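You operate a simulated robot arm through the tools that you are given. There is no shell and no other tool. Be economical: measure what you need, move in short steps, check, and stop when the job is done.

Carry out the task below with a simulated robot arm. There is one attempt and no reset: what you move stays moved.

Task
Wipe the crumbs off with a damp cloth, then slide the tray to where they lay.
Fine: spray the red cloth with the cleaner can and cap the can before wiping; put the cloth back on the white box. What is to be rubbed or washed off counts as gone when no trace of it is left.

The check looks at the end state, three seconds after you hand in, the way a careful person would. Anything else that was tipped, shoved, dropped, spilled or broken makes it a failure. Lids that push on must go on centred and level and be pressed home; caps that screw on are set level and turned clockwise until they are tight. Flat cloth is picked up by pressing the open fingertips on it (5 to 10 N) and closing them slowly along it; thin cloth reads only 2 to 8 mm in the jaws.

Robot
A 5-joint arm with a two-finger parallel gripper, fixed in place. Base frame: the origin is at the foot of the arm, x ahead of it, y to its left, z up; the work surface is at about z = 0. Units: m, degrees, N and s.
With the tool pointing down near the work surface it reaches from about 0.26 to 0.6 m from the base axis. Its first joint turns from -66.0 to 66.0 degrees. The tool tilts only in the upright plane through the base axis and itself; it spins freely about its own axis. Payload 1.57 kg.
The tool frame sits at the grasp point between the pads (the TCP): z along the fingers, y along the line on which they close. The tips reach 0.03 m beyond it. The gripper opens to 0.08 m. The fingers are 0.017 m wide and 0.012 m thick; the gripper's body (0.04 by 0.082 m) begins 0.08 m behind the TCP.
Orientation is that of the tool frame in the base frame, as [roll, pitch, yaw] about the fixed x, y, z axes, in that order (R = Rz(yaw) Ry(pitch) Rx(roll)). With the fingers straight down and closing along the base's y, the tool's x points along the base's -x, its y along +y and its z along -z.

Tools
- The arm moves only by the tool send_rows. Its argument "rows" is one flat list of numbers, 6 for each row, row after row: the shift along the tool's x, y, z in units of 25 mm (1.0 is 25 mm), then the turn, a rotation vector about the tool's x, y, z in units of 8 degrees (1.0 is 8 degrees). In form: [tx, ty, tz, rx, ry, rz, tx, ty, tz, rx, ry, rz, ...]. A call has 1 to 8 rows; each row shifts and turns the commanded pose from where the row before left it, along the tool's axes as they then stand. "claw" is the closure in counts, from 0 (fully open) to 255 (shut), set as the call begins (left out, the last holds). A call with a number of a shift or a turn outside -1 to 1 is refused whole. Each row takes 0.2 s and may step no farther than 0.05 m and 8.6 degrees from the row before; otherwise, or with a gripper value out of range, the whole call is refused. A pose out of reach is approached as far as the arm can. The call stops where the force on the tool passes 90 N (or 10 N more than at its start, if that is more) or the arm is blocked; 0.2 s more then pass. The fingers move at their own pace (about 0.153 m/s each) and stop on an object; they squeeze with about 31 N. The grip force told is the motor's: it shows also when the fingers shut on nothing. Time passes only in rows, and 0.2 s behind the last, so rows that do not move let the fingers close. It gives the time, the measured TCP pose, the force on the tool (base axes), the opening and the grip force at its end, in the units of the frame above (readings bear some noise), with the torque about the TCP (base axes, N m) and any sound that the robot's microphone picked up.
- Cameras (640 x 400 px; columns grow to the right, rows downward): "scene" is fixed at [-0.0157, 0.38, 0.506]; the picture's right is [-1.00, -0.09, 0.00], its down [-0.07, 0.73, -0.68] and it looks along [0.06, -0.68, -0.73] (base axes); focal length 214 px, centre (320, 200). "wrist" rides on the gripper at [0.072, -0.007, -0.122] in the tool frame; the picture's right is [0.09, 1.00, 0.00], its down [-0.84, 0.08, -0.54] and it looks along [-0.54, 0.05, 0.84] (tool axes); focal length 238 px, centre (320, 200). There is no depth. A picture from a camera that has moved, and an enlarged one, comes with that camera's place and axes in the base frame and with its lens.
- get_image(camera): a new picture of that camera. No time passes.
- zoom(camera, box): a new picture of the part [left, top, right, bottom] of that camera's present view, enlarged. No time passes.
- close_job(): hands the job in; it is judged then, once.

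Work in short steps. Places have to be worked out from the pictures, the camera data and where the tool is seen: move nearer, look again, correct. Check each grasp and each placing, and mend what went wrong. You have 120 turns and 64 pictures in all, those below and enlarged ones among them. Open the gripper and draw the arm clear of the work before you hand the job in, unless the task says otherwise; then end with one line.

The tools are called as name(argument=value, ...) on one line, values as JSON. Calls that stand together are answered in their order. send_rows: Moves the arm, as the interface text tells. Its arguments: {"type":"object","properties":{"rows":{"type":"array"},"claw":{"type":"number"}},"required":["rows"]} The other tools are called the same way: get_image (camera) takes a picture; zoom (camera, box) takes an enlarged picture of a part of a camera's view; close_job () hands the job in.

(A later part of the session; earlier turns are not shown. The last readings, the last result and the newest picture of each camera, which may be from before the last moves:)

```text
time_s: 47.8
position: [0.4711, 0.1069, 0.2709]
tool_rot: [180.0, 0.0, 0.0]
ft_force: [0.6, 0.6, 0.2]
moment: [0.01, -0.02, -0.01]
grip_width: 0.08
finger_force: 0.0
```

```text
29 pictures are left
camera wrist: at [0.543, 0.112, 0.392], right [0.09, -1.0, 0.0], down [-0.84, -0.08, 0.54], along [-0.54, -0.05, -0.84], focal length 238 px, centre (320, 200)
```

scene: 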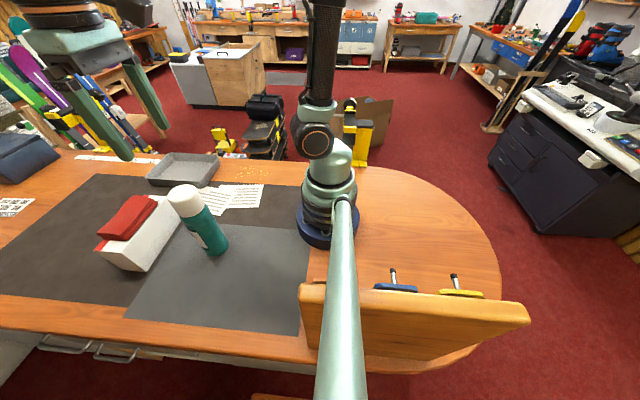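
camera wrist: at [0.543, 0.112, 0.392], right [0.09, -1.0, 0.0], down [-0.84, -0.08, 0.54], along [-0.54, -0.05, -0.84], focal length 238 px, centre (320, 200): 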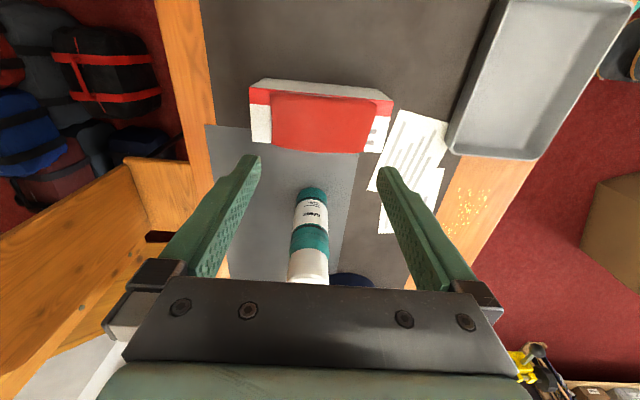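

The cloth's centre is about (0.467, 0.106), right under the tool. I'll descend to just above it with open fingers.

send_rows(rows=[-0.16, 0.03, 0.9, 0, 0, 0, 0, 0, 0.9, 0, 0, 0, 0, 0, 0.9, 0, 0, 0, 0, 0, 0.9, 0, 0, 0, 0, 0, 0.9, 0, 0, 0, 0, 0, 0, 0, 0, 0], claw=0)

zoom(camera="scene", box=[60, 160, 200, 280])

```text
time_s: 49.2
position: [0.4667, 0.1035, 0.1571]
tool_rot: [-180.0, 0.0, -0.1]
ft_force: [-0.3, -0.1, -0.4]
moment: [0.0, 0.01, -0.03]
grip_width: 0.0801
finger_force: 0.0
```

```text
3.33 times, centred on (130, 220) of scene
camera zoom: at [-0.0157, 0.38, 0.506], right [-1.0, -0.09, 0.0], down [-0.07, 0.73, -0.68], along [0.06, -0.68, -0.73], focal length 715 px, centre (953, 133)
```

zoom: 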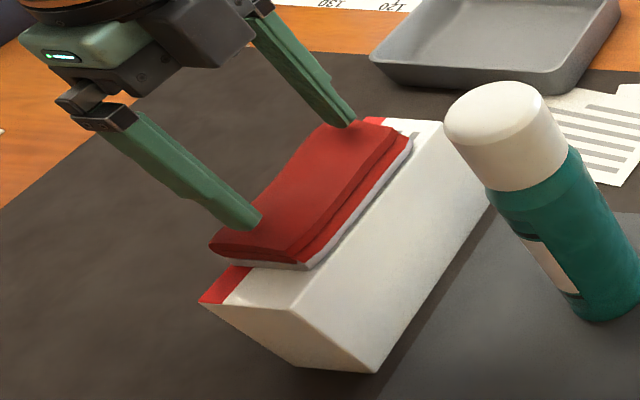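

The fingers are centred along the cloth. Lowering in small steps until I read 5–10 N.

send_rows(rows=[0, 0, 0.15, 0, 0, 0, 0, 0, 0.15, 0, 0, 0, 0, 0, 0, 0, 0, 0])

```text
time_s: 50.0
position: [0.4666, 0.104, 0.149]
tool_rot: [180.0, 0.0, 0.0]
ft_force: [-1.1, -2.8, 3.6]
moment: [-0.08, 0.03, 0.01]
grip_width: 0.0801
finger_force: 0.2
```

send_rows(rows=[0, 0, 0.05, 0, 0, 0, 0, 0, 0, 0, 0, 0])

```text
time_s: 50.6
position: [0.4674, 0.1046, 0.1503]
tool_rot: [180.0, -0.2, 0.0]
ft_force: [-3.9, -1.8, 13.9]
moment: [-0.07, 0.17, -0.01]
grip_width: 0.0799
finger_force: 0.0
```

send_rows(rows=[0, 0, -0.025, 0, 0, 0, 0, 0, 0, 0, 0, 0])

```text
time_s: 51.2
position: [0.4676, 0.1046, 0.1497]
tool_rot: [-179.9, 0.0, 0.1]
ft_force: [-2.3, -0.7, 8.6]
moment: [0.02, 0.05, 0.0]
grip_width: 0.0799
finger_force: 0.1
```

Contact force is 8.6 N. Now I'll close the fingers slowly, in stages.

send_rows(rows=[0, 0, 0, 0, 0, 0], claw=30)

send_rows(rows=[0, 0, 0, 0, 0, 0], claw=60)

send_rows(rows=[0, 0, 0, 0, 0, 0], claw=90)

send_rows(rows=[0, 0, 0, 0, 0, 0], claw=120)

send_rows(rows=[0, 0, 0, 0, 0, 0], claw=150)

send_rows(rows=[0, 0, 0, 0, 0, 0], claw=180)

send_rows(rows=[0, 0, 0, 0, 0, 0], claw=210)

send_rows(rows=[0, 0, 0, 0, 0, 0, 0, 0, 0, 0, 0, 0], claw=255)

zoom(camera="scene", box=[60, 160, 200, 280])

```text
time_s: 51.6
position: [0.4685, 0.105, 0.1501]
tool_rot: [180.0, 0.0, 0.0]
ft_force: [0.9, -0.1, 8.8]
moment: [-0.05, -0.02, -0.02]
grip_width: 0.0764
finger_force: 3.2
```

```text
time_s: 52.0
position: [0.4678, 0.1039, 0.1503]
tool_rot: [180.0, 0.0, 0.0]
ft_force: [1.0, 0.0, 8.0]
moment: [-0.01, 0.0, -0.03]
grip_width: 0.0669
finger_force: 2.5
```

```text
time_s: 52.4
position: [0.4674, 0.1038, 0.1492]
tool_rot: [180.0, 0.1, 0.0]
ft_force: [-0.3, 0.6, 8.3]
moment: [-0.01, 0.0, -0.03]
grip_width: 0.0574
finger_force: 2.9
```

```text
time_s: 52.8
position: [0.4674, 0.1054, 0.1495]
tool_rot: [-179.9, 0.0, 0.0]
ft_force: [-1.2, 1.3, 8.2]
moment: [0.05, 0.02, -0.03]
grip_width: 0.0481
finger_force: 3.3
```

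```text
time_s: 53.2
position: [0.4676, 0.1045, 0.1498]
tool_rot: [-180.0, 0.0, 0.0]
ft_force: [0.1, 0.3, 8.5]
moment: [0.06, 0.03, -0.03]
grip_width: 0.039
finger_force: 3.2
```

```text
time_s: 53.6
position: [0.4675, 0.1043, 0.1492]
tool_rot: [-179.9, -0.1, 0.0]
ft_force: [0.1, 1.0, 9.3]
moment: [0.01, 0.0, 0.02]
grip_width: 0.0295
finger_force: 3.5
```

```text
time_s: 54.0
position: [0.4667, 0.1048, 0.1495]
tool_rot: [180.0, -0.1, 0.0]
ft_force: [-0.5, 0.8, 9.1]
moment: [0.02, 0.02, 0.02]
grip_width: 0.02
finger_force: 3.2
```

```text
time_s: 54.6
position: [0.4674, 0.1039, 0.1502]
tool_rot: [180.0, 0.0, 0.0]
ft_force: [-0.6, -0.1, 8.7]
moment: [0.01, 0.0, 0.0]
grip_width: 0.0
finger_force: 21.8
```

```text
3.33 times, centred on (130, 220) of scene
camera zoom: at [-0.0158, 0.38, 0.506], right [-1.0, -0.09, 0.0], down [-0.07, 0.73, -0.68], along [0.06, -0.68, -0.73], focal length 715 px, centre (953, 133)
```

zoom: 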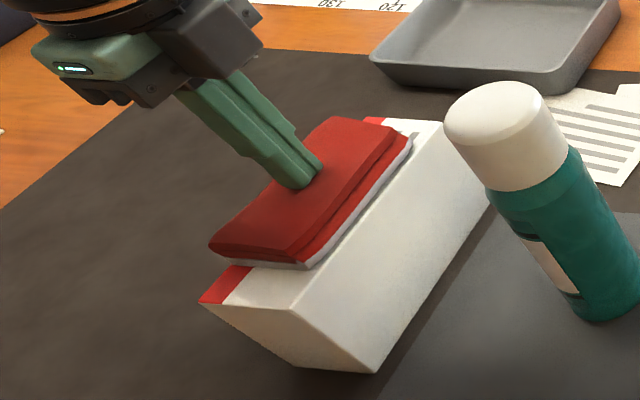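

The fingertips just slid over it: this is a thick folded pad (about 60 mm wide, wet layer below), so it should be gripped by its sides. I'll rise, open, and turn 90° to close across x.

send_rows(rows=[0, 0, -0.8, 0, 0, 0, 0, 0, -0.8, 0, 0, -1, 0, 0, -0.4, 0, 0, -1, 0, 0, 0, 0, 0, -1, 0, 0, 0, 0, 0, -1, 0, 0, 0, 0, 0, -1, 0, 0, 0, 0, 0, -1, 0, 0, 0, 0, 0, -1], claw=255)

send_rows(rows=[0, 0, 0, 0, 0, -1, 0, 0, 0, 0, 0, -1, 0, 0, 0, 0, 0, -1, 0, 0, 0, 0, 0, -1, 0, 0, 0, 0, 0, -0.25, 0, 0, 0, 0, 0, 0], claw=0)

get_image(camera="wrist")

```text
time_s: 56.4
position: [0.2222, 0.4165, 0.1988]
tool_rot: [-180.0, 0.1, 54.3]
ft_force: [-1.1, 0.0, -0.3]
moment: [0.01, 0.01, -0.02]
grip_width: 0.0
finger_force: 21.5
out of reach, approached as far as the arm can: row 2, 3, 4, 5, 6, 7, 8
```

```text
time_s: 57.8
position: [0.21, 0.4228, 0.1998]
tool_rot: [-180.0, 0.0, 56.1]
ft_force: [-0.2, 0.0, 0.3]
moment: [0.0, 0.02, -0.01]
grip_width: 0.0801
finger_force: 0.0
out of reach, approached as far as the arm can: row 1, 2, 3, 4
```

```text
26 pictures are left
camera wrist: at [0.2444, 0.4863, 0.3215], right [0.88, -0.48, 0.0], down [-0.4, -0.74, 0.54], along [-0.26, -0.48, -0.84], focal length 238 px, centre (320, 200)
```

wrist: 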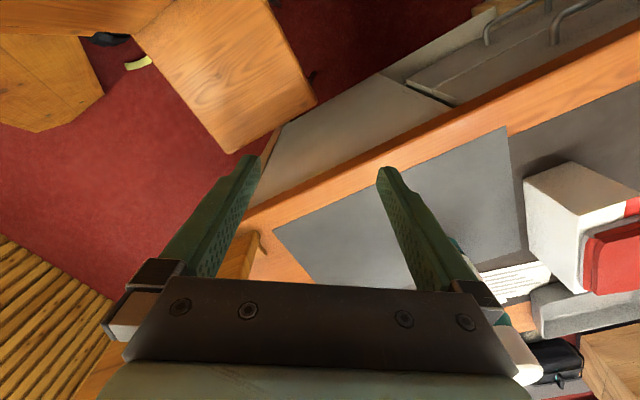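

I hit the wrist's spin limit, and the arm swung its base instead, clear of everything. I'll spin back the other way (toward yaw -90), gaining height.

send_rows(rows=[0, 0, -0.5, 0, 0, 1, 0, 0, -0.5, 0, 0, 1, 0, 0, -0.5, 0, 0, 1, 0, 0, -0.5, 0, 0, 1, 0, 0, 0, 0, 0, 1, 0, 0, 0, 0, 0, 1, 0, 0, 0, 0, 0, 1, 0, 0, 0, 0, 0, 1], claw=0)

get_image(camera="scene")

```text
time_s: 59.6
position: [0.2105, 0.4226, 0.2504]
tool_rot: [179.9, 0.0, -6.1]
ft_force: [-0.4, -0.7, -0.1]
moment: [0.01, -0.02, -0.02]
grip_width: 0.0799
finger_force: 0.0
```

```text
25 pictures are left
```

scene: 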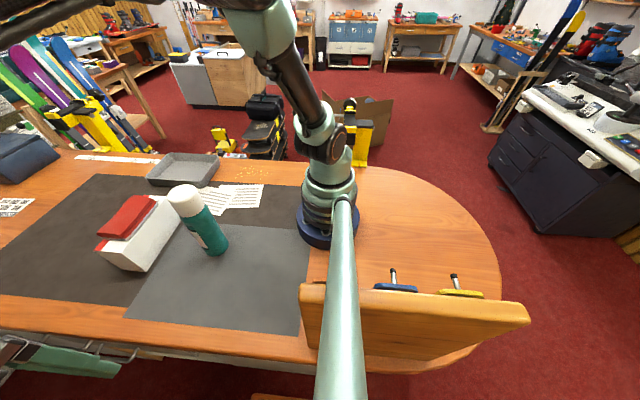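

All still in place; the commanded pose was reset here. I'll spin on to yaw -90 and move back over the cloth.

send_rows(rows=[0, 0, 0, 0, 0, 1, 0, 0, 0, 0, 0, 1, 0, 0, 0, 0, 0, 1, 0, 0, 0, 0, 0, 1, 0, 0, 0, 0, 0, 1, 0, 0, 0, 0, 0, 1, 0, 0, 0, 0, 0, 1, 0, 0, 0, 0, 0, 1])

send_rows(rows=[0, 0, 0, 0, 0, 1, 0, 0, 0, 0, 0, 1, 0, 0, 0, 0, 0, 0.49, 0.9, -0.73, 0, 0, 0, 0, 0.9, -0.73, 0, 0, 0, 0, 0.9, -0.73, 0, 0, 0, 0, 0.9, -0.73, 0, 0, 0, 0, 0.9, -0.73, 0, 0, 0, 0])

send_rows(rows=[0.9, -0.73, 0, 0, 0, 0, 0.9, -0.73, 0, 0, 0, 0, 0.9, -0.73, 0, 0, 0, 0, 0.9, -0.73, 0, 0, 0, 0, 0.9, -0.73, 0, 0, 0, 0, 0.9, -0.73, 0, 0, 0, 0, 0.9, -0.73, 0, 0, 0, 0, 0, 0, 0, 0, 0, 0])

```text
time_s: 61.4
position: [0.2096, 0.4234, 0.2505]
tool_rot: [180.0, 0.0, -70.2]
ft_force: [0.4, 0.0, -0.3]
moment: [0.0, -0.02, 0.01]
grip_width: 0.0801
finger_force: 0.0
```

```text
time_s: 63.2
position: [0.3024, 0.3116, 0.2484]
tool_rot: [180.0, 0.0, -89.9]
ft_force: [0.8, 0.6, -0.3]
moment: [-0.02, 0.0, -0.01]
grip_width: 0.0801
finger_force: 0.1
```

```text
time_s: 65.0
position: [0.4302, 0.1538, 0.2488]
tool_rot: [-180.0, 0.0, -89.9]
ft_force: [-0.5, -0.2, 0.2]
moment: [0.01, 0.0, -0.02]
grip_width: 0.08
finger_force: 0.0
```

send_rows(rows=[0.94, -0.74, 0, 0, 0, 0, 0.93, -0.73, 0, 0, 0, 0, 0, 0, 0.9, 0, 0, 0, 0, 0, 0.9, 0, 0, 0, 0, 0, 0, 0, 0, 0])

get_image(camera="wrist")

```text
time_s: 66.2
position: [0.4671, 0.1072, 0.2031]
tool_rot: [179.9, 0.0, -89.9]
ft_force: [0.6, 0.3, -0.5]
moment: [-0.04, 0.01, 0.0]
grip_width: 0.0801
finger_force: 0.0
```

```text
24 pictures are left
camera wrist: at [0.4744, 0.0354, 0.3257], right [-1.0, -0.09, 0.0], down [-0.08, 0.84, 0.54], along [-0.05, 0.54, -0.84], focal length 238 px, centre (320, 200)
```

wrist: 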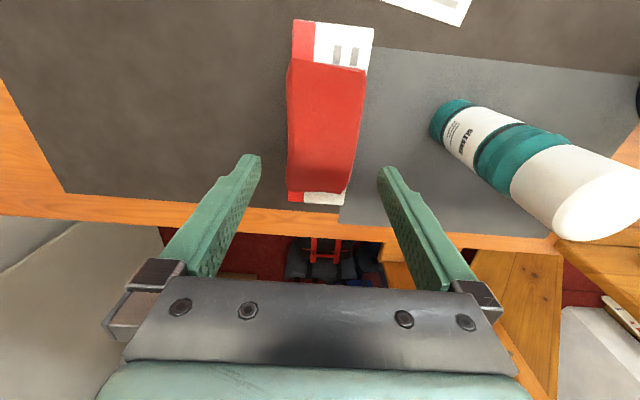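

The cloth's midline is at x≈0.465, about 65 mm wide, and fits between the fingers. I'll shift 2 mm and descend around its sides.

send_rows(rows=[0, 0.08, 0.7, 0, 0, 0, 0, 0, 0.7, 0, 0, 0, 0, 0, 0.7, 0, 0, 0, 0, 0, 0.5, 0, 0, 0, 0, 0, 0, 0, 0, 0])

zoom(camera="scene", box=[60, 160, 200, 280])

```text
time_s: 67.4
position: [0.4641, 0.1076, 0.1397]
tool_rot: [180.0, 0.0, -89.8]
ft_force: [0.1, 0.6, -0.8]
moment: [0.02, 0.01, -0.02]
grip_width: 0.0797
finger_force: 0.2
```

```text
3.33 times, centred on (130, 220) of scene
camera zoom: at [-0.0157, 0.38, 0.506], right [-1.0, -0.09, 0.0], down [-0.07, 0.73, -0.68], along [0.06, -0.68, -0.73], focal length 715 px, centre (953, 133)
```

zoom: 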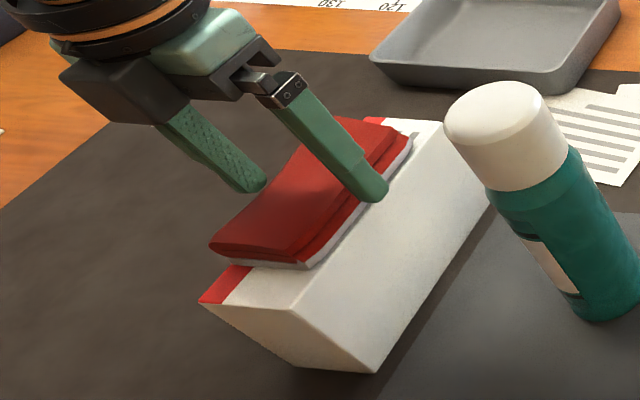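

send_rows(rows=[0, 0, 0.2, 0, 0, 0, 0, 0, 0.15, 0, 0, 0, 0, 0, 0, 0, 0, 0])

zoom(camera="scene", box=[90, 180, 180, 250])

```text
time_s: 68.2
position: [0.4634, 0.107, 0.1301]
tool_rot: [180.0, 0.0, -89.9]
ft_force: [-0.1, 0.2, -0.1]
moment: [0.01, 0.0, -0.05]
grip_width: 0.0797
finger_force: 0.0
```

```text
5.71 times, centred on (135, 215) of scene
camera zoom: at [-0.0157, 0.38, 0.506], right [-1.0, -0.09, 0.0], down [-0.07, 0.73, -0.68], along [0.06, -0.68, -0.73], focal length 1226 px, centre (1377, 114)
```

zoom: 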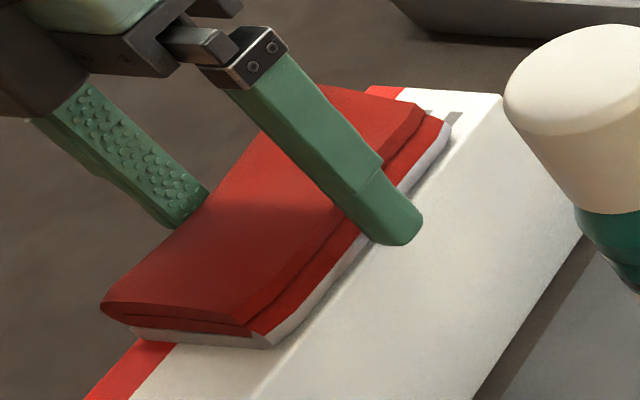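

The tips sit at the cloth's sides just above the box top. Closing gradually on the pad.

send_rows(rows=[0, 0, 0, 0, 0, 0], claw=40)

send_rows(rows=[0, 0, 0, 0, 0, 0], claw=60)

send_rows(rows=[0, 0, 0, 0, 0, 0], claw=80)

send_rows(rows=[0, 0, 0, 0, 0, 0], claw=100)

zoom(camera="scene", box=[90, 180, 180, 250])

```text
time_s: 68.6
position: [0.4648, 0.1075, 0.1314]
tool_rot: [-179.9, 0.1, -89.8]
ft_force: [0.9, 0.6, 0.2]
moment: [0.0, -0.02, 0.04]
grip_width: 0.068
finger_force: 0.3
```

```text
time_s: 69.0
position: [0.4642, 0.1086, 0.1306]
tool_rot: [-180.0, 0.0, -89.8]
ft_force: [0.4, -0.3, 0.0]
moment: [0.01, -0.01, 0.0]
grip_width: 0.0666
finger_force: 31.1
```

```text
time_s: 69.4
position: [0.4645, 0.1079, 0.1317]
tool_rot: [-180.0, 0.0, -89.9]
ft_force: [0.1, -0.5, 0.4]
moment: [0.02, -0.01, 0.01]
grip_width: 0.0668
finger_force: 31.0
```

```text
time_s: 69.8
position: [0.4638, 0.108, 0.1305]
tool_rot: [-179.9, -0.1, -89.8]
ft_force: [0.0, 0.3, -0.1]
moment: [-0.01, 0.0, -0.01]
grip_width: 0.0667
finger_force: 30.9
```

```text
5.71 times, centred on (135, 215) of scene
camera zoom: at [-0.0157, 0.38, 0.506], right [-1.0, -0.09, 0.0], down [-0.07, 0.73, -0.68], along [0.06, -0.68, -0.73], focal length 1226 px, centre (1377, 114)
```

zoom: 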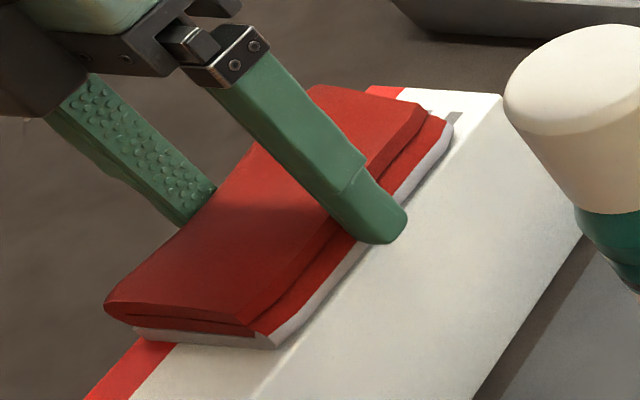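

Firm grip at 67 mm. I'll lift slightly and check that only the cloth rises.

send_rows(rows=[0, 0, -0.3, 0, 0, 0, 0, 0, -0.5, 0, 0, 0, 0, 0, 0, 0, 0, 0])

zoom(camera="scene", box=[80, 160, 200, 270])

```text
time_s: 70.6
position: [0.4627, 0.1073, 0.1505]
tool_rot: [-179.9, 0.0, -89.9]
ft_force: [0.2, -0.4, -0.9]
moment: [-0.02, -0.01, 0.01]
grip_width: 0.0667
finger_force: 30.9
```

```text
3.64 times, centred on (140, 215) of scene
camera zoom: at [-0.0157, 0.38, 0.506], right [-1.0, -0.09, 0.0], down [-0.07, 0.73, -0.68], along [0.06, -0.68, -0.73], focal length 780 px, centre (974, 146)
```

zoom: 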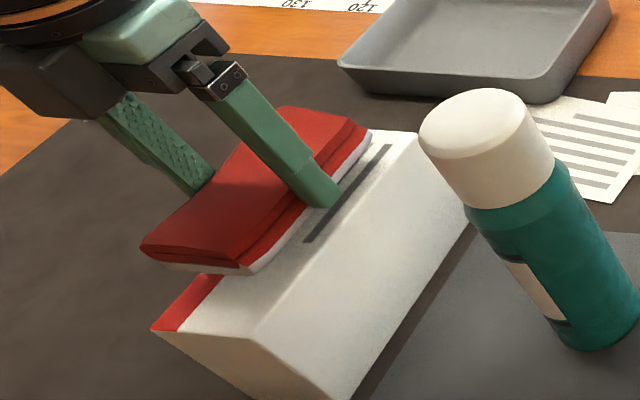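

Only the cloth lifted. Crumbs span about x 0.215–0.35, y -0.26…-0.17. I'll raise and carry the cloth over there, passing clear of the can.

send_rows(rows=[0, 0, -0.9, 0, 0, 0, 0, 0, -0.9, 0, 0, 0, 0, 0, -0.9, 0, 0, 0, 0.93, 0.465, 0, 0, 0, 0, 0.93, 0.465, 0, 0, 0, 0, 0.93, 0.465, 0, 0, 0, 0, 0.93, 0.465, 0, 0, 0, 0, 0.93, 0.465, 0, 0, 0, 0])

send_rows(rows=[0.93, 0.465, 0, 0, 0, 0, 0.93, 0.465, 0, 0, 0, 0, 0.93, 0.465, 0, 0, 0, 0, 0.93, 0.465, 0, 0, 0, 0, 0.93, 0.465, 0, 0, 0, 0, 0.93, 0.465, 0, 0, 0, 0, 0.93, 0.465, 0, 0, 0, 0, 0, 0, 0, 0, 0, 0])

get_image(camera="wrist")

zoom(camera="scene", box=[130, 120, 310, 230])

```text
time_s: 72.4
position: [0.4067, -0.0094, 0.2207]
tool_rot: [179.9, 0.1, -89.8]
ft_force: [-0.3, 0.5, -0.8]
moment: [0.01, 0.01, -0.01]
grip_width: 0.0666
finger_force: 31.1
```

```text
time_s: 74.2
position: [0.3253, -0.172, 0.2177]
tool_rot: [-180.0, 0.1, -89.7]
ft_force: [0.5, -0.2, -0.6]
moment: [-0.01, 0.01, -0.02]
grip_width: 0.0665
finger_force: 30.9
```

```text
19 pictures are left
camera wrist: at [0.3314, -0.2434, 0.34], right [-1.0, -0.09, 0.0], down [-0.08, 0.84, 0.54], along [-0.05, 0.54, -0.84], focal length 238 px, centre (320, 200)
```

wrist: 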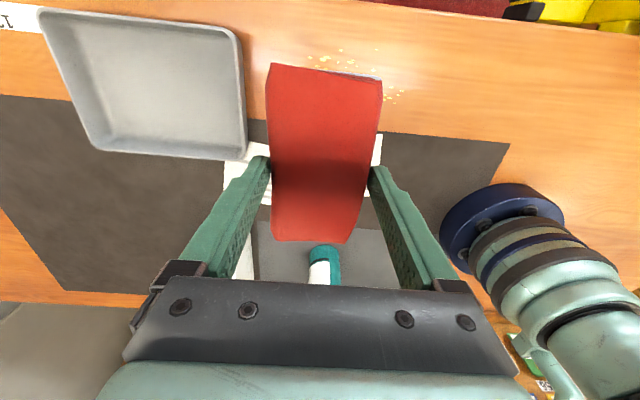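

```text
3.56 times, centred on (220, 175) of scene
camera zoom: at [-0.0157, 0.38, 0.506], right [-1.0, -0.09, 0.0], down [-0.07, 0.73, -0.68], along [0.06, -0.68, -0.73], focal length 763 px, centre (676, 289)
```

zoom: 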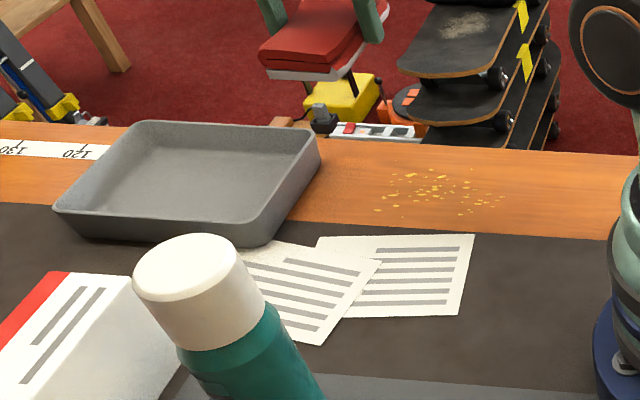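

Crumbs refined to x 0.205–0.34, y -0.24…-0.17. I'll position at (0.345, -0.213) and lower the pad near the wood.

send_rows(rows=[0.82, -0.4, 0, 0, 0, 0, 0.82, -0.39, 0, 0, 0, 0, 0, 0, 0.95, 0, 0, 0, 0, 0, 0.95, 0, 0, 0, 0, 0, 0.95, 0, 0, 0, 0, 0, 0.95, 0, 0, 0, 0, 0, 0.95, 0, 0, 0, 0, 0, 0.95, 0, 0, 0])

send_rows(rows=[0, 0, 0.5, 0, 0, 0, 0, 0, 0.3, 0, 0, 0, 0, 0, 0, 0, 0, 0])

```text
time_s: 76.0
position: [0.3454, -0.2135, 0.0764]
tool_rot: [180.0, 0.1, -89.8]
ft_force: [0.4, 0.8, -1.0]
moment: [0.02, -0.02, 0.0]
grip_width: 0.0669
finger_force: 30.9
```

```text
time_s: 76.8
position: [0.3453, -0.2134, 0.0565]
tool_rot: [180.0, 0.0, -89.9]
ft_force: [0.5, -0.4, -0.3]
moment: [0.01, -0.01, -0.01]
grip_width: 0.0669
finger_force: 31.4
```

send_rows(rows=[0, 0, 0.3, 0, 0, 0, 0, 0, 0.2, 0, 0, 0, 0, 0, 0.1, 0, 0, 0, 0, 0, 0, 0, 0, 0])

```text
time_s: 77.8
position: [0.3452, -0.213, 0.0414]
tool_rot: [180.0, 0.0, -89.9]
ft_force: [-0.4, -1.1, -0.5]
moment: [0.0, 0.01, 0.0]
grip_width: 0.0667
finger_force: 30.7
```

send_rows(rows=[0, 0, 0.08, 0, 0, 0, 0, 0, 0.08, 0, 0, 0, 0, 0, 0, 0, 0, 0])

```text
time_s: 78.6
position: [0.3451, -0.2127, 0.0372]
tool_rot: [180.0, 0.0, -89.9]
ft_force: [0.1, 0.0, 0.1]
moment: [0.02, -0.01, 0.01]
grip_width: 0.0668
finger_force: 31.1
```

send_rows(rows=[0, 0, 0.08, 0, 0, 0, 0, 0, 0.04, 0, 0, 0, 0, 0, 0, 0, 0, 0])

```text
time_s: 79.4
position: [0.3451, -0.2136, 0.034]
tool_rot: [180.0, 0.0, -90.0]
ft_force: [-12.5, 9.1, 45.6]
moment: [0.18, 0.54, -0.07]
grip_width: 0.0668
finger_force: 31.0
```

Contact, a bit heavy at 45 N; I'll ease off 1 mm and start wiping towards the base.

send_rows(rows=[0, 0, -0.05, 0, 0, 0, 0, 0, 0, 0, 0, 0])

```text
time_s: 80.0
position: [0.3465, -0.2127, 0.0353]
tool_rot: [-179.9, 0.1, -89.9]
ft_force: [-6.1, -0.2, 20.1]
moment: [0.08, 0.33, -0.01]
grip_width: 0.0671
finger_force: 31.0
```

20 N is a good rubbing force. Sweeping along -x.

send_rows(rows=[0, 0.6, 0, 0, 0, 0, 0, 0.6, 0, 0, 0, 0, 0, 0.6, 0, 0, 0, 0, 0, 0.6, 0, 0, 0, 0])

send_rows(rows=[0, 0.6, 0, 0, 0, 0, 0, 0.6, 0, 0, 0, 0, 0, 0.6, 0, 0, 0, 0, 0, 0.6, 0, 0, 0, 0])

zoom(camera="scene", box=[180, 120, 320, 230])

```text
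time_s: 81.0
position: [0.2864, -0.2123, 0.0363]
tool_rot: [-179.9, -0.1, -89.8]
ft_force: [6.2, 0.1, 10.3]
moment: [0.03, 0.03, -0.01]
grip_width: 0.0665
finger_force: 31.4
```

```text
time_s: 82.0
position: [0.2249, -0.2124, 0.0365]
tool_rot: [-179.9, -0.2, -89.7]
ft_force: [7.3, -0.6, 15.8]
moment: [-0.13, -0.2, 0.06]
grip_width: 0.0668
finger_force: 31.6
```

```text
3.64 times, centred on (250, 175) of scene
camera zoom: at [-0.0158, 0.3801, 0.5059], right [-1.0, -0.09, 0.0], down [-0.07, 0.73, -0.68], along [0.06, -0.68, -0.73], focal length 780 px, centre (574, 291)
```

zoom: 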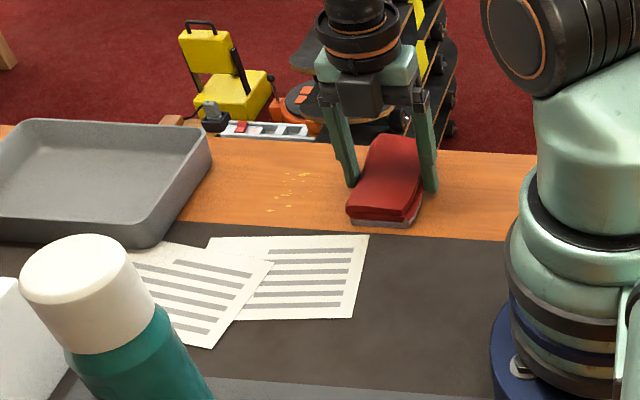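

Most crumbs are gone and some faint ones remain near x≈0.33. Sweeping back and forth again.

send_rows(rows=[0, -0.65, 0, 0, 0, 0, 0, -0.65, 0, 0, 0, 0, 0, -0.65, 0, 0, 0, 0, 0, -0.65, 0, 0, 0, 0, 0, -0.65, 0, 0, 0, 0, 0, -0.65, 0, 0, 0, 0, 0, -0.65, 0, 0, 0, 0, 0, -0.65, 0, 0, 0, 0])

send_rows(rows=[0, 0.65, 0, 0, 0, 0, 0, 0.65, 0, 0, 0, 0, 0, 0.65, 0, 0, 0, 0, 0, -0.65, 0, 0, 0, 0, 0, -0.65, 0, 0, 0, 0, 0, -0.65, 0, 0, 0, 0, 0, 0.65, 0, 0, 0, 0, 0, 0.65, 0, 0, 0, 0])

send_rows(rows=[0, 0.65, 0, 0, 0, 0, 0, 0.65, 0, 0, 0, 0, 0, 0.65, 0, 0, 0, 0, 0, 0.65, 0, 0, 0, 0, 0, 0.65, 0, 0, 0, 0, 0, 0.65, 0, 0, 0, 0])

zoom(camera="scene", box=[180, 120, 320, 230])

```text
time_s: 83.8
position: [0.3551, -0.2125, 0.0355]
tool_rot: [-179.8, 0.0, -89.8]
ft_force: [-1.3, -1.2, 3.1]
moment: [0.14, 0.16, 0.07]
grip_width: 0.0667
finger_force: 30.5
```

```text
time_s: 85.6
position: [0.3214, -0.2125, 0.0364]
tool_rot: [-179.9, 0.0, -89.8]
ft_force: [1.5, 0.0, 2.9]
moment: [-0.11, 0.01, 0.04]
grip_width: 0.0668
finger_force: 30.9
```

```text
time_s: 87.0
position: [0.2244, -0.214, 0.0347]
tool_rot: [-179.9, 0.0, -89.9]
ft_force: [0.5, 0.6, -1.0]
moment: [-0.01, 0.01, 0.02]
grip_width: 0.0666
finger_force: 30.6
```

```text
3.64 times, centred on (250, 175) of scene
camera zoom: at [-0.0157, 0.38, 0.506], right [-1.0, -0.09, 0.0], down [-0.07, 0.73, -0.68], along [0.06, -0.68, -0.73], focal length 780 px, centre (574, 291)
```

zoom: 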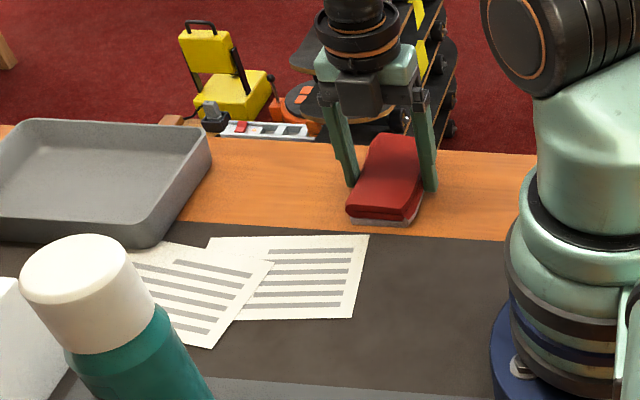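

The visible part is clean, though contact has gone light. I'll press 1 mm down and rub the near end again, moving out to x≈0.35.

send_rows(rows=[0, 0, 0.05, 0, 0, 0, 0, 0.4, 0, 0, 0, 0, 0, -0.6, 0, 0, 0, 0, 0, -0.6, 0, 0, 0, 0, 0, 0.6, 0, 0, 0, 0, 0, 0.6, 0, 0, 0, 0])

send_rows(rows=[0, -0.7, 0, 0, 0, 0, 0, -0.7, 0, 0, 0, 0, 0, -0.7, 0, 0, 0, 0, 0, -0.7, 0, 0, 0, 0, 0, -0.7, 0, 0, 0, 0, 0, -0.7, 0, 0, 0, 0, 0, -0.7, 0, 0, 0, 0, 0, -0.6, 0, 0, 0, 0])

send_rows(rows=[0, 0, -0.9, 0, 0, 0, 0, 0, -0.9, 0, 0, 0, 0, 0, -0.9, 0, 0, 0, 0, 0, -0.9, 0, 0, 0, 0, 0, -0.9, 0, 0, 0, 0, 0, -0.9, 0, 0, 0, 0, 0, -0.9, 0, 0, 0, 0, 0, -0.9, 0, 0, 0])

zoom(camera="scene", box=[190, 145, 310, 200])

```text
time_s: 88.4
position: [0.2155, -0.2132, 0.0333]
tool_rot: [-179.8, -0.2, -89.9]
ft_force: [3.7, 0.0, 6.5]
moment: [-0.36, -0.16, 0.18]
grip_width: 0.0666
finger_force: 31.7
```

```text
time_s: 90.2
position: [0.3527, -0.213, 0.0334]
tool_rot: [-180.0, 0.1, -89.9]
ft_force: [0.6, -0.4, -1.0]
moment: [-0.01, -0.01, -0.01]
grip_width: 0.0667
finger_force: 30.8
```

```text
time_s: 92.0
position: [0.3532, -0.2141, 0.2144]
tool_rot: [-180.0, 0.0, -89.9]
ft_force: [-0.1, 0.7, -0.3]
moment: [0.01, 0.01, -0.01]
grip_width: 0.0669
finger_force: 30.9
```

```text
5.33 times, centred on (250, 172) of scene
camera zoom: at [-0.0157, 0.38, 0.506], right [-1.0, -0.09, 0.0], down [-0.07, 0.73, -0.68], along [0.06, -0.68, -0.73], focal length 1144 px, centre (693, 347)
```

zoom: 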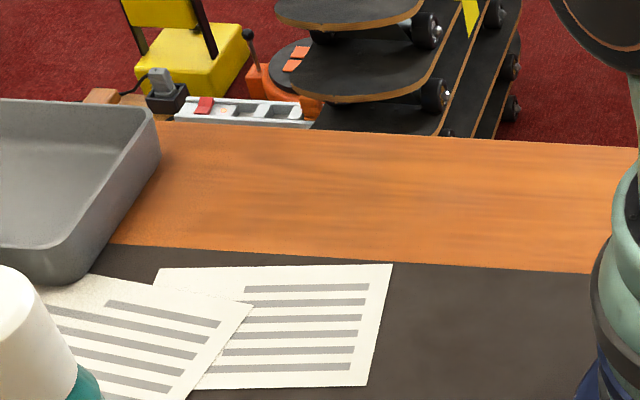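

The wood is spotless. Carrying the cloth back over the white box.

send_rows(rows=[-0.916, -0.317, 0, 0, 0, 0, -0.916, -0.317, 0, 0, 0, 0, -0.916, -0.317, 0, 0, 0, 0, -0.916, -0.317, 0, 0, 0, 0, -0.916, -0.317, 0, 0, 0, 0, -0.916, -0.317, 0, 0, 0, 0, -0.916, -0.317, 0, 0, 0, 0, -0.916, -0.317, 0, 0, 0, 0])

send_rows(rows=[-0.916, -0.317, 0, 0, 0, 0, -0.916, -0.317, 0, 0, 0, 0, -0.916, -0.317, 0, 0, 0, 0, -0.916, -0.317, 0, 0, 0, 0, -0.916, -0.317, 0, 0, 0, 0, -0.916, -0.317, 0, 0, 0, 0, 0, 0, 0.9, 0, 0, 0, 0, 0, 0, 0, 0, 0])

zoom(camera="scene", box=[80, 150, 200, 270])

```text
time_s: 93.8
position: [0.4152, -0.0292, 0.2143]
tool_rot: [-180.0, 0.0, -89.9]
ft_force: [-0.1, -0.6, 0.0]
moment: [-0.01, -0.01, 0.0]
grip_width: 0.0668
finger_force: 30.7
```

```text
time_s: 95.6
position: [0.4623, 0.1084, 0.1917]
tool_rot: [180.0, 0.0, -89.9]
ft_force: [0.2, -0.1, 0.2]
moment: [0.03, 0.02, 0.0]
grip_width: 0.0668
finger_force: 30.9
```

```text
3.33 times, centred on (140, 210) of scene
camera zoom: at [-0.0157, 0.38, 0.506], right [-1.0, -0.09, 0.0], down [-0.07, 0.73, -0.68], along [0.06, -0.68, -0.73], focal length 715 px, centre (920, 167)
```

zoom: 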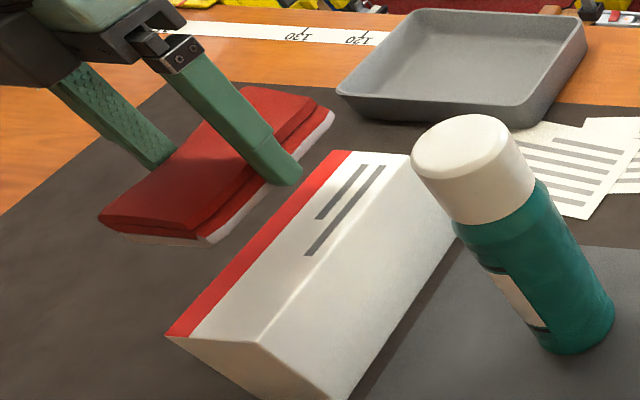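

Aligned over the box. Lowering to just above it.

send_rows(rows=[0, -0.08, 0.8, 0, 0, 0, 0, 0, 0.8, 0, 0, 0, 0, 0, 0.6, 0, 0, 0, 0, 0, 0, 0, 0, 0])

send_rows(rows=[0, 0, 0.1, 0, 0, 0, 0, 0, 0.08, 0, 0, 0, 0, 0, 0, 0, 0, 0])

```text
time_s: 96.6
position: [0.4643, 0.1077, 0.1349]
tool_rot: [-179.9, 0.0, -89.9]
ft_force: [0.3, -0.1, 0.8]
moment: [-0.01, -0.02, 0.02]
grip_width: 0.0668
finger_force: 30.3
```

```text
time_s: 97.4
position: [0.464, 0.1069, 0.1318]
tool_rot: [179.9, 0.0, -89.9]
ft_force: [-0.2, -0.2, -0.5]
moment: [0.0, 0.0, 0.0]
grip_width: 0.0671
finger_force: 30.7
```

send_rows(rows=[0, 0, 0.08, 0, 0, 0, 0, 0, 0, 0, 0, 0])

```text
time_s: 98.0
position: [0.4645, 0.108, 0.1287]
tool_rot: [179.9, 0.0, -89.8]
ft_force: [0.0, 0.7, -0.6]
moment: [0.01, -0.01, 0.01]
grip_width: 0.0668
finger_force: 31.2
```

send_rows(rows=[0, 0, 0.05, 0, 0, 0, 0, 0, 0.03, 0, 0, 0, 0, 0, 0, 0, 0, 0])

```text
time_s: 98.8
position: [0.4639, 0.1086, 0.1274]
tool_rot: [-179.9, 0.0, -89.9]
ft_force: [-1.6, -3.2, 5.7]
moment: [0.01, 0.06, -0.01]
grip_width: 0.0668
finger_force: 30.7
```

Contact (5.7 N): the pad rests on the box. Releasing and rising straight up.

send_rows(rows=[0, 0, 0, 0, 0, 0, 0, 0, 0, 0, 0, 0, 0, 0, -0.5, 0, 0, 0, 0, 0, -0.9, 0, 0, 0, 0, 0, -0.9, 0, 0, 0, 0, 0, -0.9, 0, 0, 0, 0, 0, -0.9, 0, 0, 0, 0, 0, 0, 0, 0, 0], claw=0)

get_image(camera="scene")

```text
time_s: 100.6
position: [0.4652, 0.1087, 0.2325]
tool_rot: [-180.0, 0.0, -89.9]
ft_force: [0.4, -0.6, -0.3]
moment: [0.01, 0.0, 0.03]
grip_width: 0.0795
finger_force: 0.2
```

```text
13 pictures are left
```

scene: 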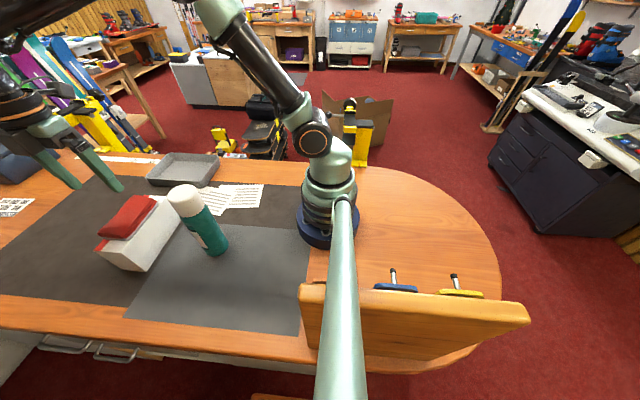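

The cloth is back on the box. Now I'll go over the tray's near wall to measure it.

send_rows(rows=[0.95, 0.117, 0, 0, 0, 0, 0.95, 0.117, 0, 0, 0, 0, 0.95, 0.117, 0, 0, 0, 0, 0.95, 0.117, 0, 0, 0, 0, 0.95, 0.117, 0, 0, 0, 0, 0.95, 0.117, 0, 0, 0, 0, 0.95, 0.117, 0, 0, 0, 0, 0.95, 0.117, 0, 0, 0, 0])

send_rows(rows=[0.95, 0.117, 0, 0, 0, 0, 0.95, 0.117, 0, 0, 0, 0, 0.95, 0.117, 0, 0, 0, 0, 0.95, 0.117, 0, 0, 0, 0, 0, 0, 0, 0, 0, 0])

get_image(camera="wrist")

zoom(camera="scene", box=[130, 140, 290, 220])

```text
time_s: 102.4
position: [0.4413, -0.0806, 0.2298]
tool_rot: [180.0, -0.1, -89.9]
ft_force: [0.2, 0.1, 1.0]
moment: [-0.04, 0.0, -0.01]
grip_width: 0.0802
finger_force: 0.2
```

```text
time_s: 103.6
position: [0.4319, -0.1764, 0.2331]
tool_rot: [-180.0, 0.0, -89.8]
ft_force: [0.4, 0.1, -0.2]
moment: [0.0, -0.01, 0.0]
grip_width: 0.0801
finger_force: 0.1
```

```text
12 pictures are left
camera wrist: at [0.4379, -0.2484, 0.3539], right [-1.0, -0.09, 0.0], down [-0.08, 0.84, 0.54], along [-0.05, 0.54, -0.84], focal length 238 px, centre (320, 200)
```

wrist: 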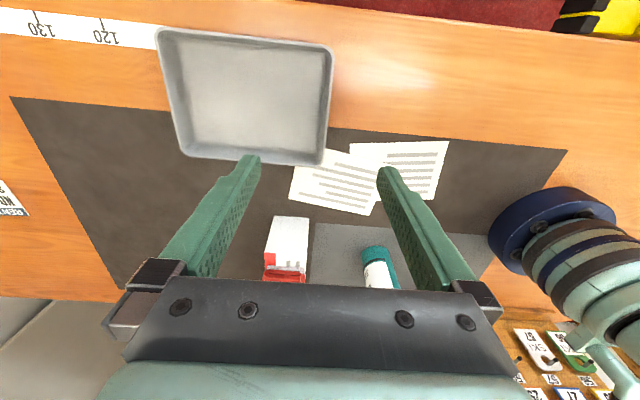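

```text
4.00 times, centred on (210, 180) of scene
camera zoom: at [-0.0157, 0.38, 0.506], right [-1.0, -0.09, 0.0], down [-0.07, 0.73, -0.68], along [0.06, -0.68, -0.73], focal length 858 px, centre (760, 280)
```

zoom: 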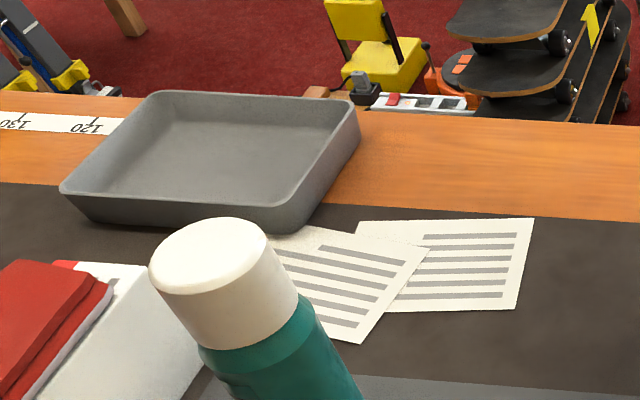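

Tray rim: x 0.42–0.615, y -0.25…-0.107, its corner right beside the papers (edge y≈-0.145). I must first shift it about 35 mm in -y, then pull it in -x. I'll place closed fingers outside its +y wall at mid-length and push.

send_rows(rows=[-0.81, -0.69, 0, 0, 0, 0, -0.81, -0.69, 0, 0, 0, 0, -0.81, -0.69, 0, 0, 0, 0, -0.81, -0.69, 0, 0, 0, 0, -0.81, -0.69, 0, 0, 0, 0, 0, 0, 0.9, 0, 0, 0, 0, 0, 0.9, 0, 0, 0, 0, 0, 0.9, 0, 0, 0], claw=255)

send_rows(rows=[0, 0, 0.9, 0, 0, 0, 0, 0, 0.9, 0, 0, 0, 0, 0, 0.9, 0, 0, 0, 0, 0, 0.9, 0, 0, 0, 0, 0, 0.9, 0, 0, 0, 0, 0, 0.3, 0, 0, 0, 0, 0, 0, 0, 0, 0])

zoom(camera="scene", box=[110, 140, 270, 220])

```text
time_s: 105.4
position: [0.5171, -0.0763, 0.1624]
tool_rot: [-179.9, 0.0, -89.8]
ft_force: [-0.2, 0.4, 0.0]
moment: [-0.01, 0.03, 0.02]
grip_width: 0.0
finger_force: 21.1
```

```text
time_s: 107.0
position: [0.5151, -0.0752, 0.0407]
tool_rot: [-180.0, 0.0, -89.9]
ft_force: [-0.5, 0.4, 0.0]
moment: [0.03, 0.03, 0.03]
grip_width: 0.0
finger_force: 21.0
```

```text
4.00 times, centred on (190, 180) of scene
camera zoom: at [-0.0157, 0.38, 0.506], right [-1.0, -0.09, 0.0], down [-0.07, 0.73, -0.68], along [0.06, -0.68, -0.73], focal length 858 px, centre (840, 280)
```

zoom: 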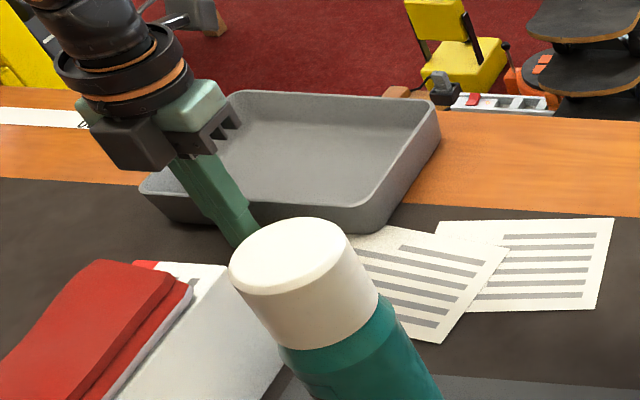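

The fingers are clear of the tray's +y wall. Pushing gently in -y, first part.

send_rows(rows=[0.4, 0, 0, 0, 0, 0, 0.4, 0, 0, 0, 0, 0, 0.4, 0, 0, 0, 0, 0, 0.4, 0, 0, 0, 0, 0, 0.2, 0, 0, 0, 0, 0, 0, 0, 0, 0, 0, 0])

zoom(camera="scene", box=[110, 140, 270, 220])

```text
time_s: 108.4
position: [0.5154, -0.1204, 0.0425]
tool_rot: [180.0, 0.0, -89.8]
ft_force: [0.8, 1.8, 0.3]
moment: [-0.01, 0.01, 0.04]
grip_width: 0.0
finger_force: 20.8
```

```text
4.00 times, centred on (190, 180) of scene
camera zoom: at [-0.0157, 0.38, 0.506], right [-1.0, -0.09, 0.0], down [-0.07, 0.73, -0.68], along [0.06, -0.68, -0.73], focal length 858 px, centre (840, 280)
```

zoom: 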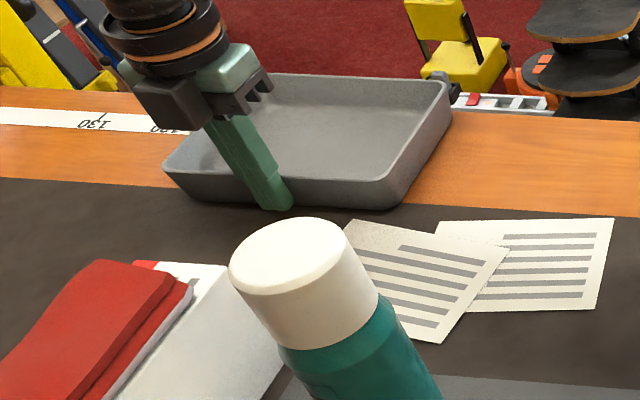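

The tray's base edge is now at y≈-0.143. A further 7–8 mm puts it clear of the papers and centred on the crumb spot's y.

send_rows(rows=[0.2, 0, 0, 0, 0, 0, 0.12, 0, 0, 0, 0, 0, 0, 0, 0, 0, 0, 0])

send_rows(rows=[-0.8, 0, 0, 0, 0, 0, 0, 0, -0.9, 0, 0, 0, 0, 0, -0.9, 0, 0, 0, 0, 0, -0.9, 0, 0, 0, 0, 0, -0.9, 0, 0, 0, 0, 0, -0.9, 0, 0, 0, 0.6, 0.6, -0.9, 0, 0, 0, 0.8, 0.8, -0.9, 0, 0, 0])

send_rows(rows=[0.8, 0.8, 0, 0, 0, 0, 0.8, 0.8, 0, 0, 0, 0, 0.8, 0.8, 0, 0, 0, 0, 0.3, 0, 0, 0, 0, 0, 0, 0, 0, 0, 0, 0], claw=0)

get_image(camera="wrist")

```text
time_s: 109.2
position: [0.5157, -0.1295, 0.0428]
tool_rot: [180.0, 0.0, -89.9]
ft_force: [0.6, 0.6, -0.4]
moment: [-0.01, -0.01, 0.0]
grip_width: 0.0
finger_force: 21.5
```

```text
time_s: 111.0
position: [0.4824, -0.145, 0.2004]
tool_rot: [179.9, 0.0, -89.8]
ft_force: [0.2, 1.0, -0.5]
moment: [0.0, -0.03, 0.0]
grip_width: 0.0001
finger_force: 21.7
```

```text
time_s: 112.2
position: [0.4227, -0.2141, 0.2008]
tool_rot: [180.0, 0.0, -89.8]
ft_force: [0.0, 0.1, 0.2]
moment: [0.01, 0.03, -0.02]
grip_width: 0.08
finger_force: 0.0
```

```text
8 pictures are left
camera wrist: at [0.4285, -0.2863, 0.3226], right [-1.0, -0.09, 0.0], down [-0.08, 0.84, 0.54], along [-0.05, 0.54, -0.84], focal length 238 px, centre (320, 200)
```

wrist: 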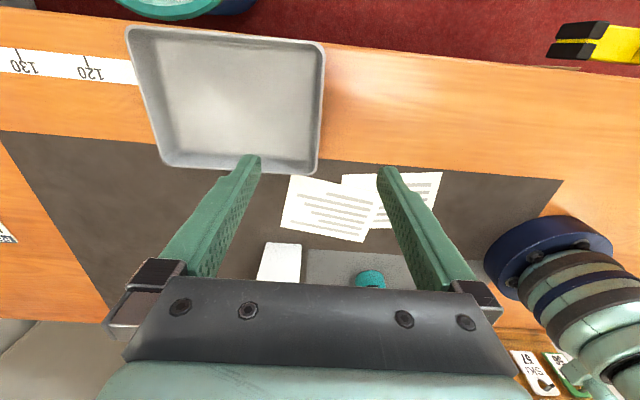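

The tray is square, centred at about (0.520, -0.215), its base clear of the papers and fully on the wood. I'll put closed fingers inside it, behind the -x wall, to tow it.

send_rows(rows=[0.05, -0.7, 0, 0, 0, 0, 0, -0.7, 0, 0, 0, 0, 0, -0.7, 0, 0, 0, 0, 0, 0, 0.9, 0, 0, 0, 0, 0, 0.9, 0, 0, 0, 0, 0, 0.9, 0, 0, 0, 0, 0, 0.9, 0, 0, 0, 0, 0, 0.9, 0, 0, 0], claw=255)

send_rows(rows=[0, 0, 0.9, 0, 0, 0, 0, 0, 0.7, 0, 0, 0, 0, 0, 0.2, 0, 0, 0, 0, 0, 0, 0, 0, 0])

```text
time_s: 114.0
position: [0.4735, -0.2125, 0.088]
tool_rot: [180.0, 0.0, -89.8]
ft_force: [-0.6, -0.1, 0.7]
moment: [-0.01, 0.02, 0.02]
grip_width: 0.0
finger_force: 21.1
```

```text
time_s: 115.0
position: [0.4747, -0.2142, 0.0432]
tool_rot: [-179.9, 0.0, -89.9]
ft_force: [0.8, 0.5, -0.9]
moment: [-0.01, -0.01, 0.01]
grip_width: 0.0
finger_force: 21.1
```

The tips are at about 13 mm inside the tray with no contact. Towing towards -x, first half.

send_rows(rows=[0, 0.4, 0, 0, 0, 0, 0, 0.5, 0, 0, 0, 0, 0, 0.5, 0, 0, 0, 0, 0, 0.5, 0, 0, 0, 0, 0, 0.5, 0, 0, 0, 0, 0, 0.5, 0, 0, 0, 0, 0, 0.5, 0, 0, 0, 0, 0, 0.5, 0, 0, 0, 0])

zoom(camera="scene", box=[130, 130, 290, 220])

```text
time_s: 116.8
position: [0.3763, -0.2122, 0.0439]
tool_rot: [-180.0, 0.0, -89.8]
ft_force: [1.1, 0.2, 0.1]
moment: [0.01, -0.05, 0.0]
grip_width: 0.0001
finger_force: 20.9
```

```text
4.00 times, centred on (210, 175) of scene
camera zoom: at [-0.0157, 0.38, 0.506], right [-1.0, -0.09, 0.0], down [-0.07, 0.73, -0.68], along [0.06, -0.68, -0.73], focal length 858 px, centre (760, 300)
```

zoom: 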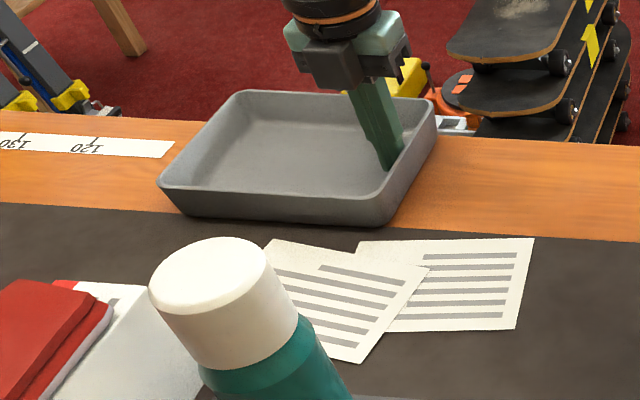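

Towing straight with the papers untouched; the tray centre is now at x≈0.446. It needs another ≈0.173 m.

send_rows(rows=[0, 0.5, 0, 0, 0, 0, 0, 0.5, 0, 0, 0, 0, 0, 0.5, 0, 0, 0, 0, 0, 0.5, 0, 0, 0, 0, 0, 0.5, 0, 0, 0, 0, 0, 0.5, 0, 0, 0, 0, 0, 0.5, 0, 0, 0, 0, 0, 0.5, 0, 0, 0, 0])

zoom(camera="scene", box=[150, 130, 310, 220])

```text
time_s: 118.6
position: [0.2752, -0.2129, 0.0437]
tool_rot: [-180.0, -0.1, -89.9]
ft_force: [0.5, 0.1, -0.2]
moment: [0.01, 0.0, -0.01]
grip_width: 0.0
finger_force: 21.1
```

```text
4.00 times, centred on (230, 175) of scene
camera zoom: at [-0.0157, 0.38, 0.506], right [-1.0, -0.09, 0.0], down [-0.07, 0.73, -0.68], along [0.06, -0.68, -0.73], focal length 858 px, centre (680, 300)
```

zoom: 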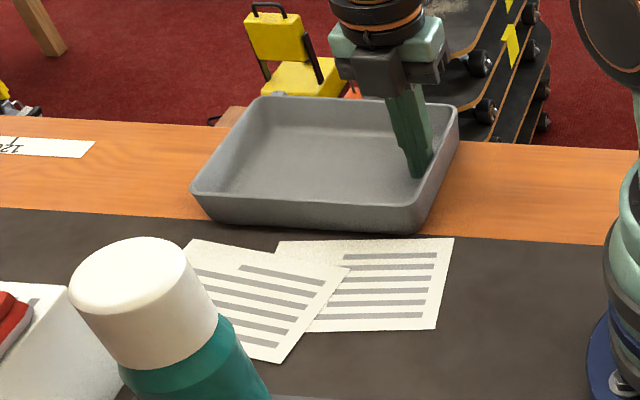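

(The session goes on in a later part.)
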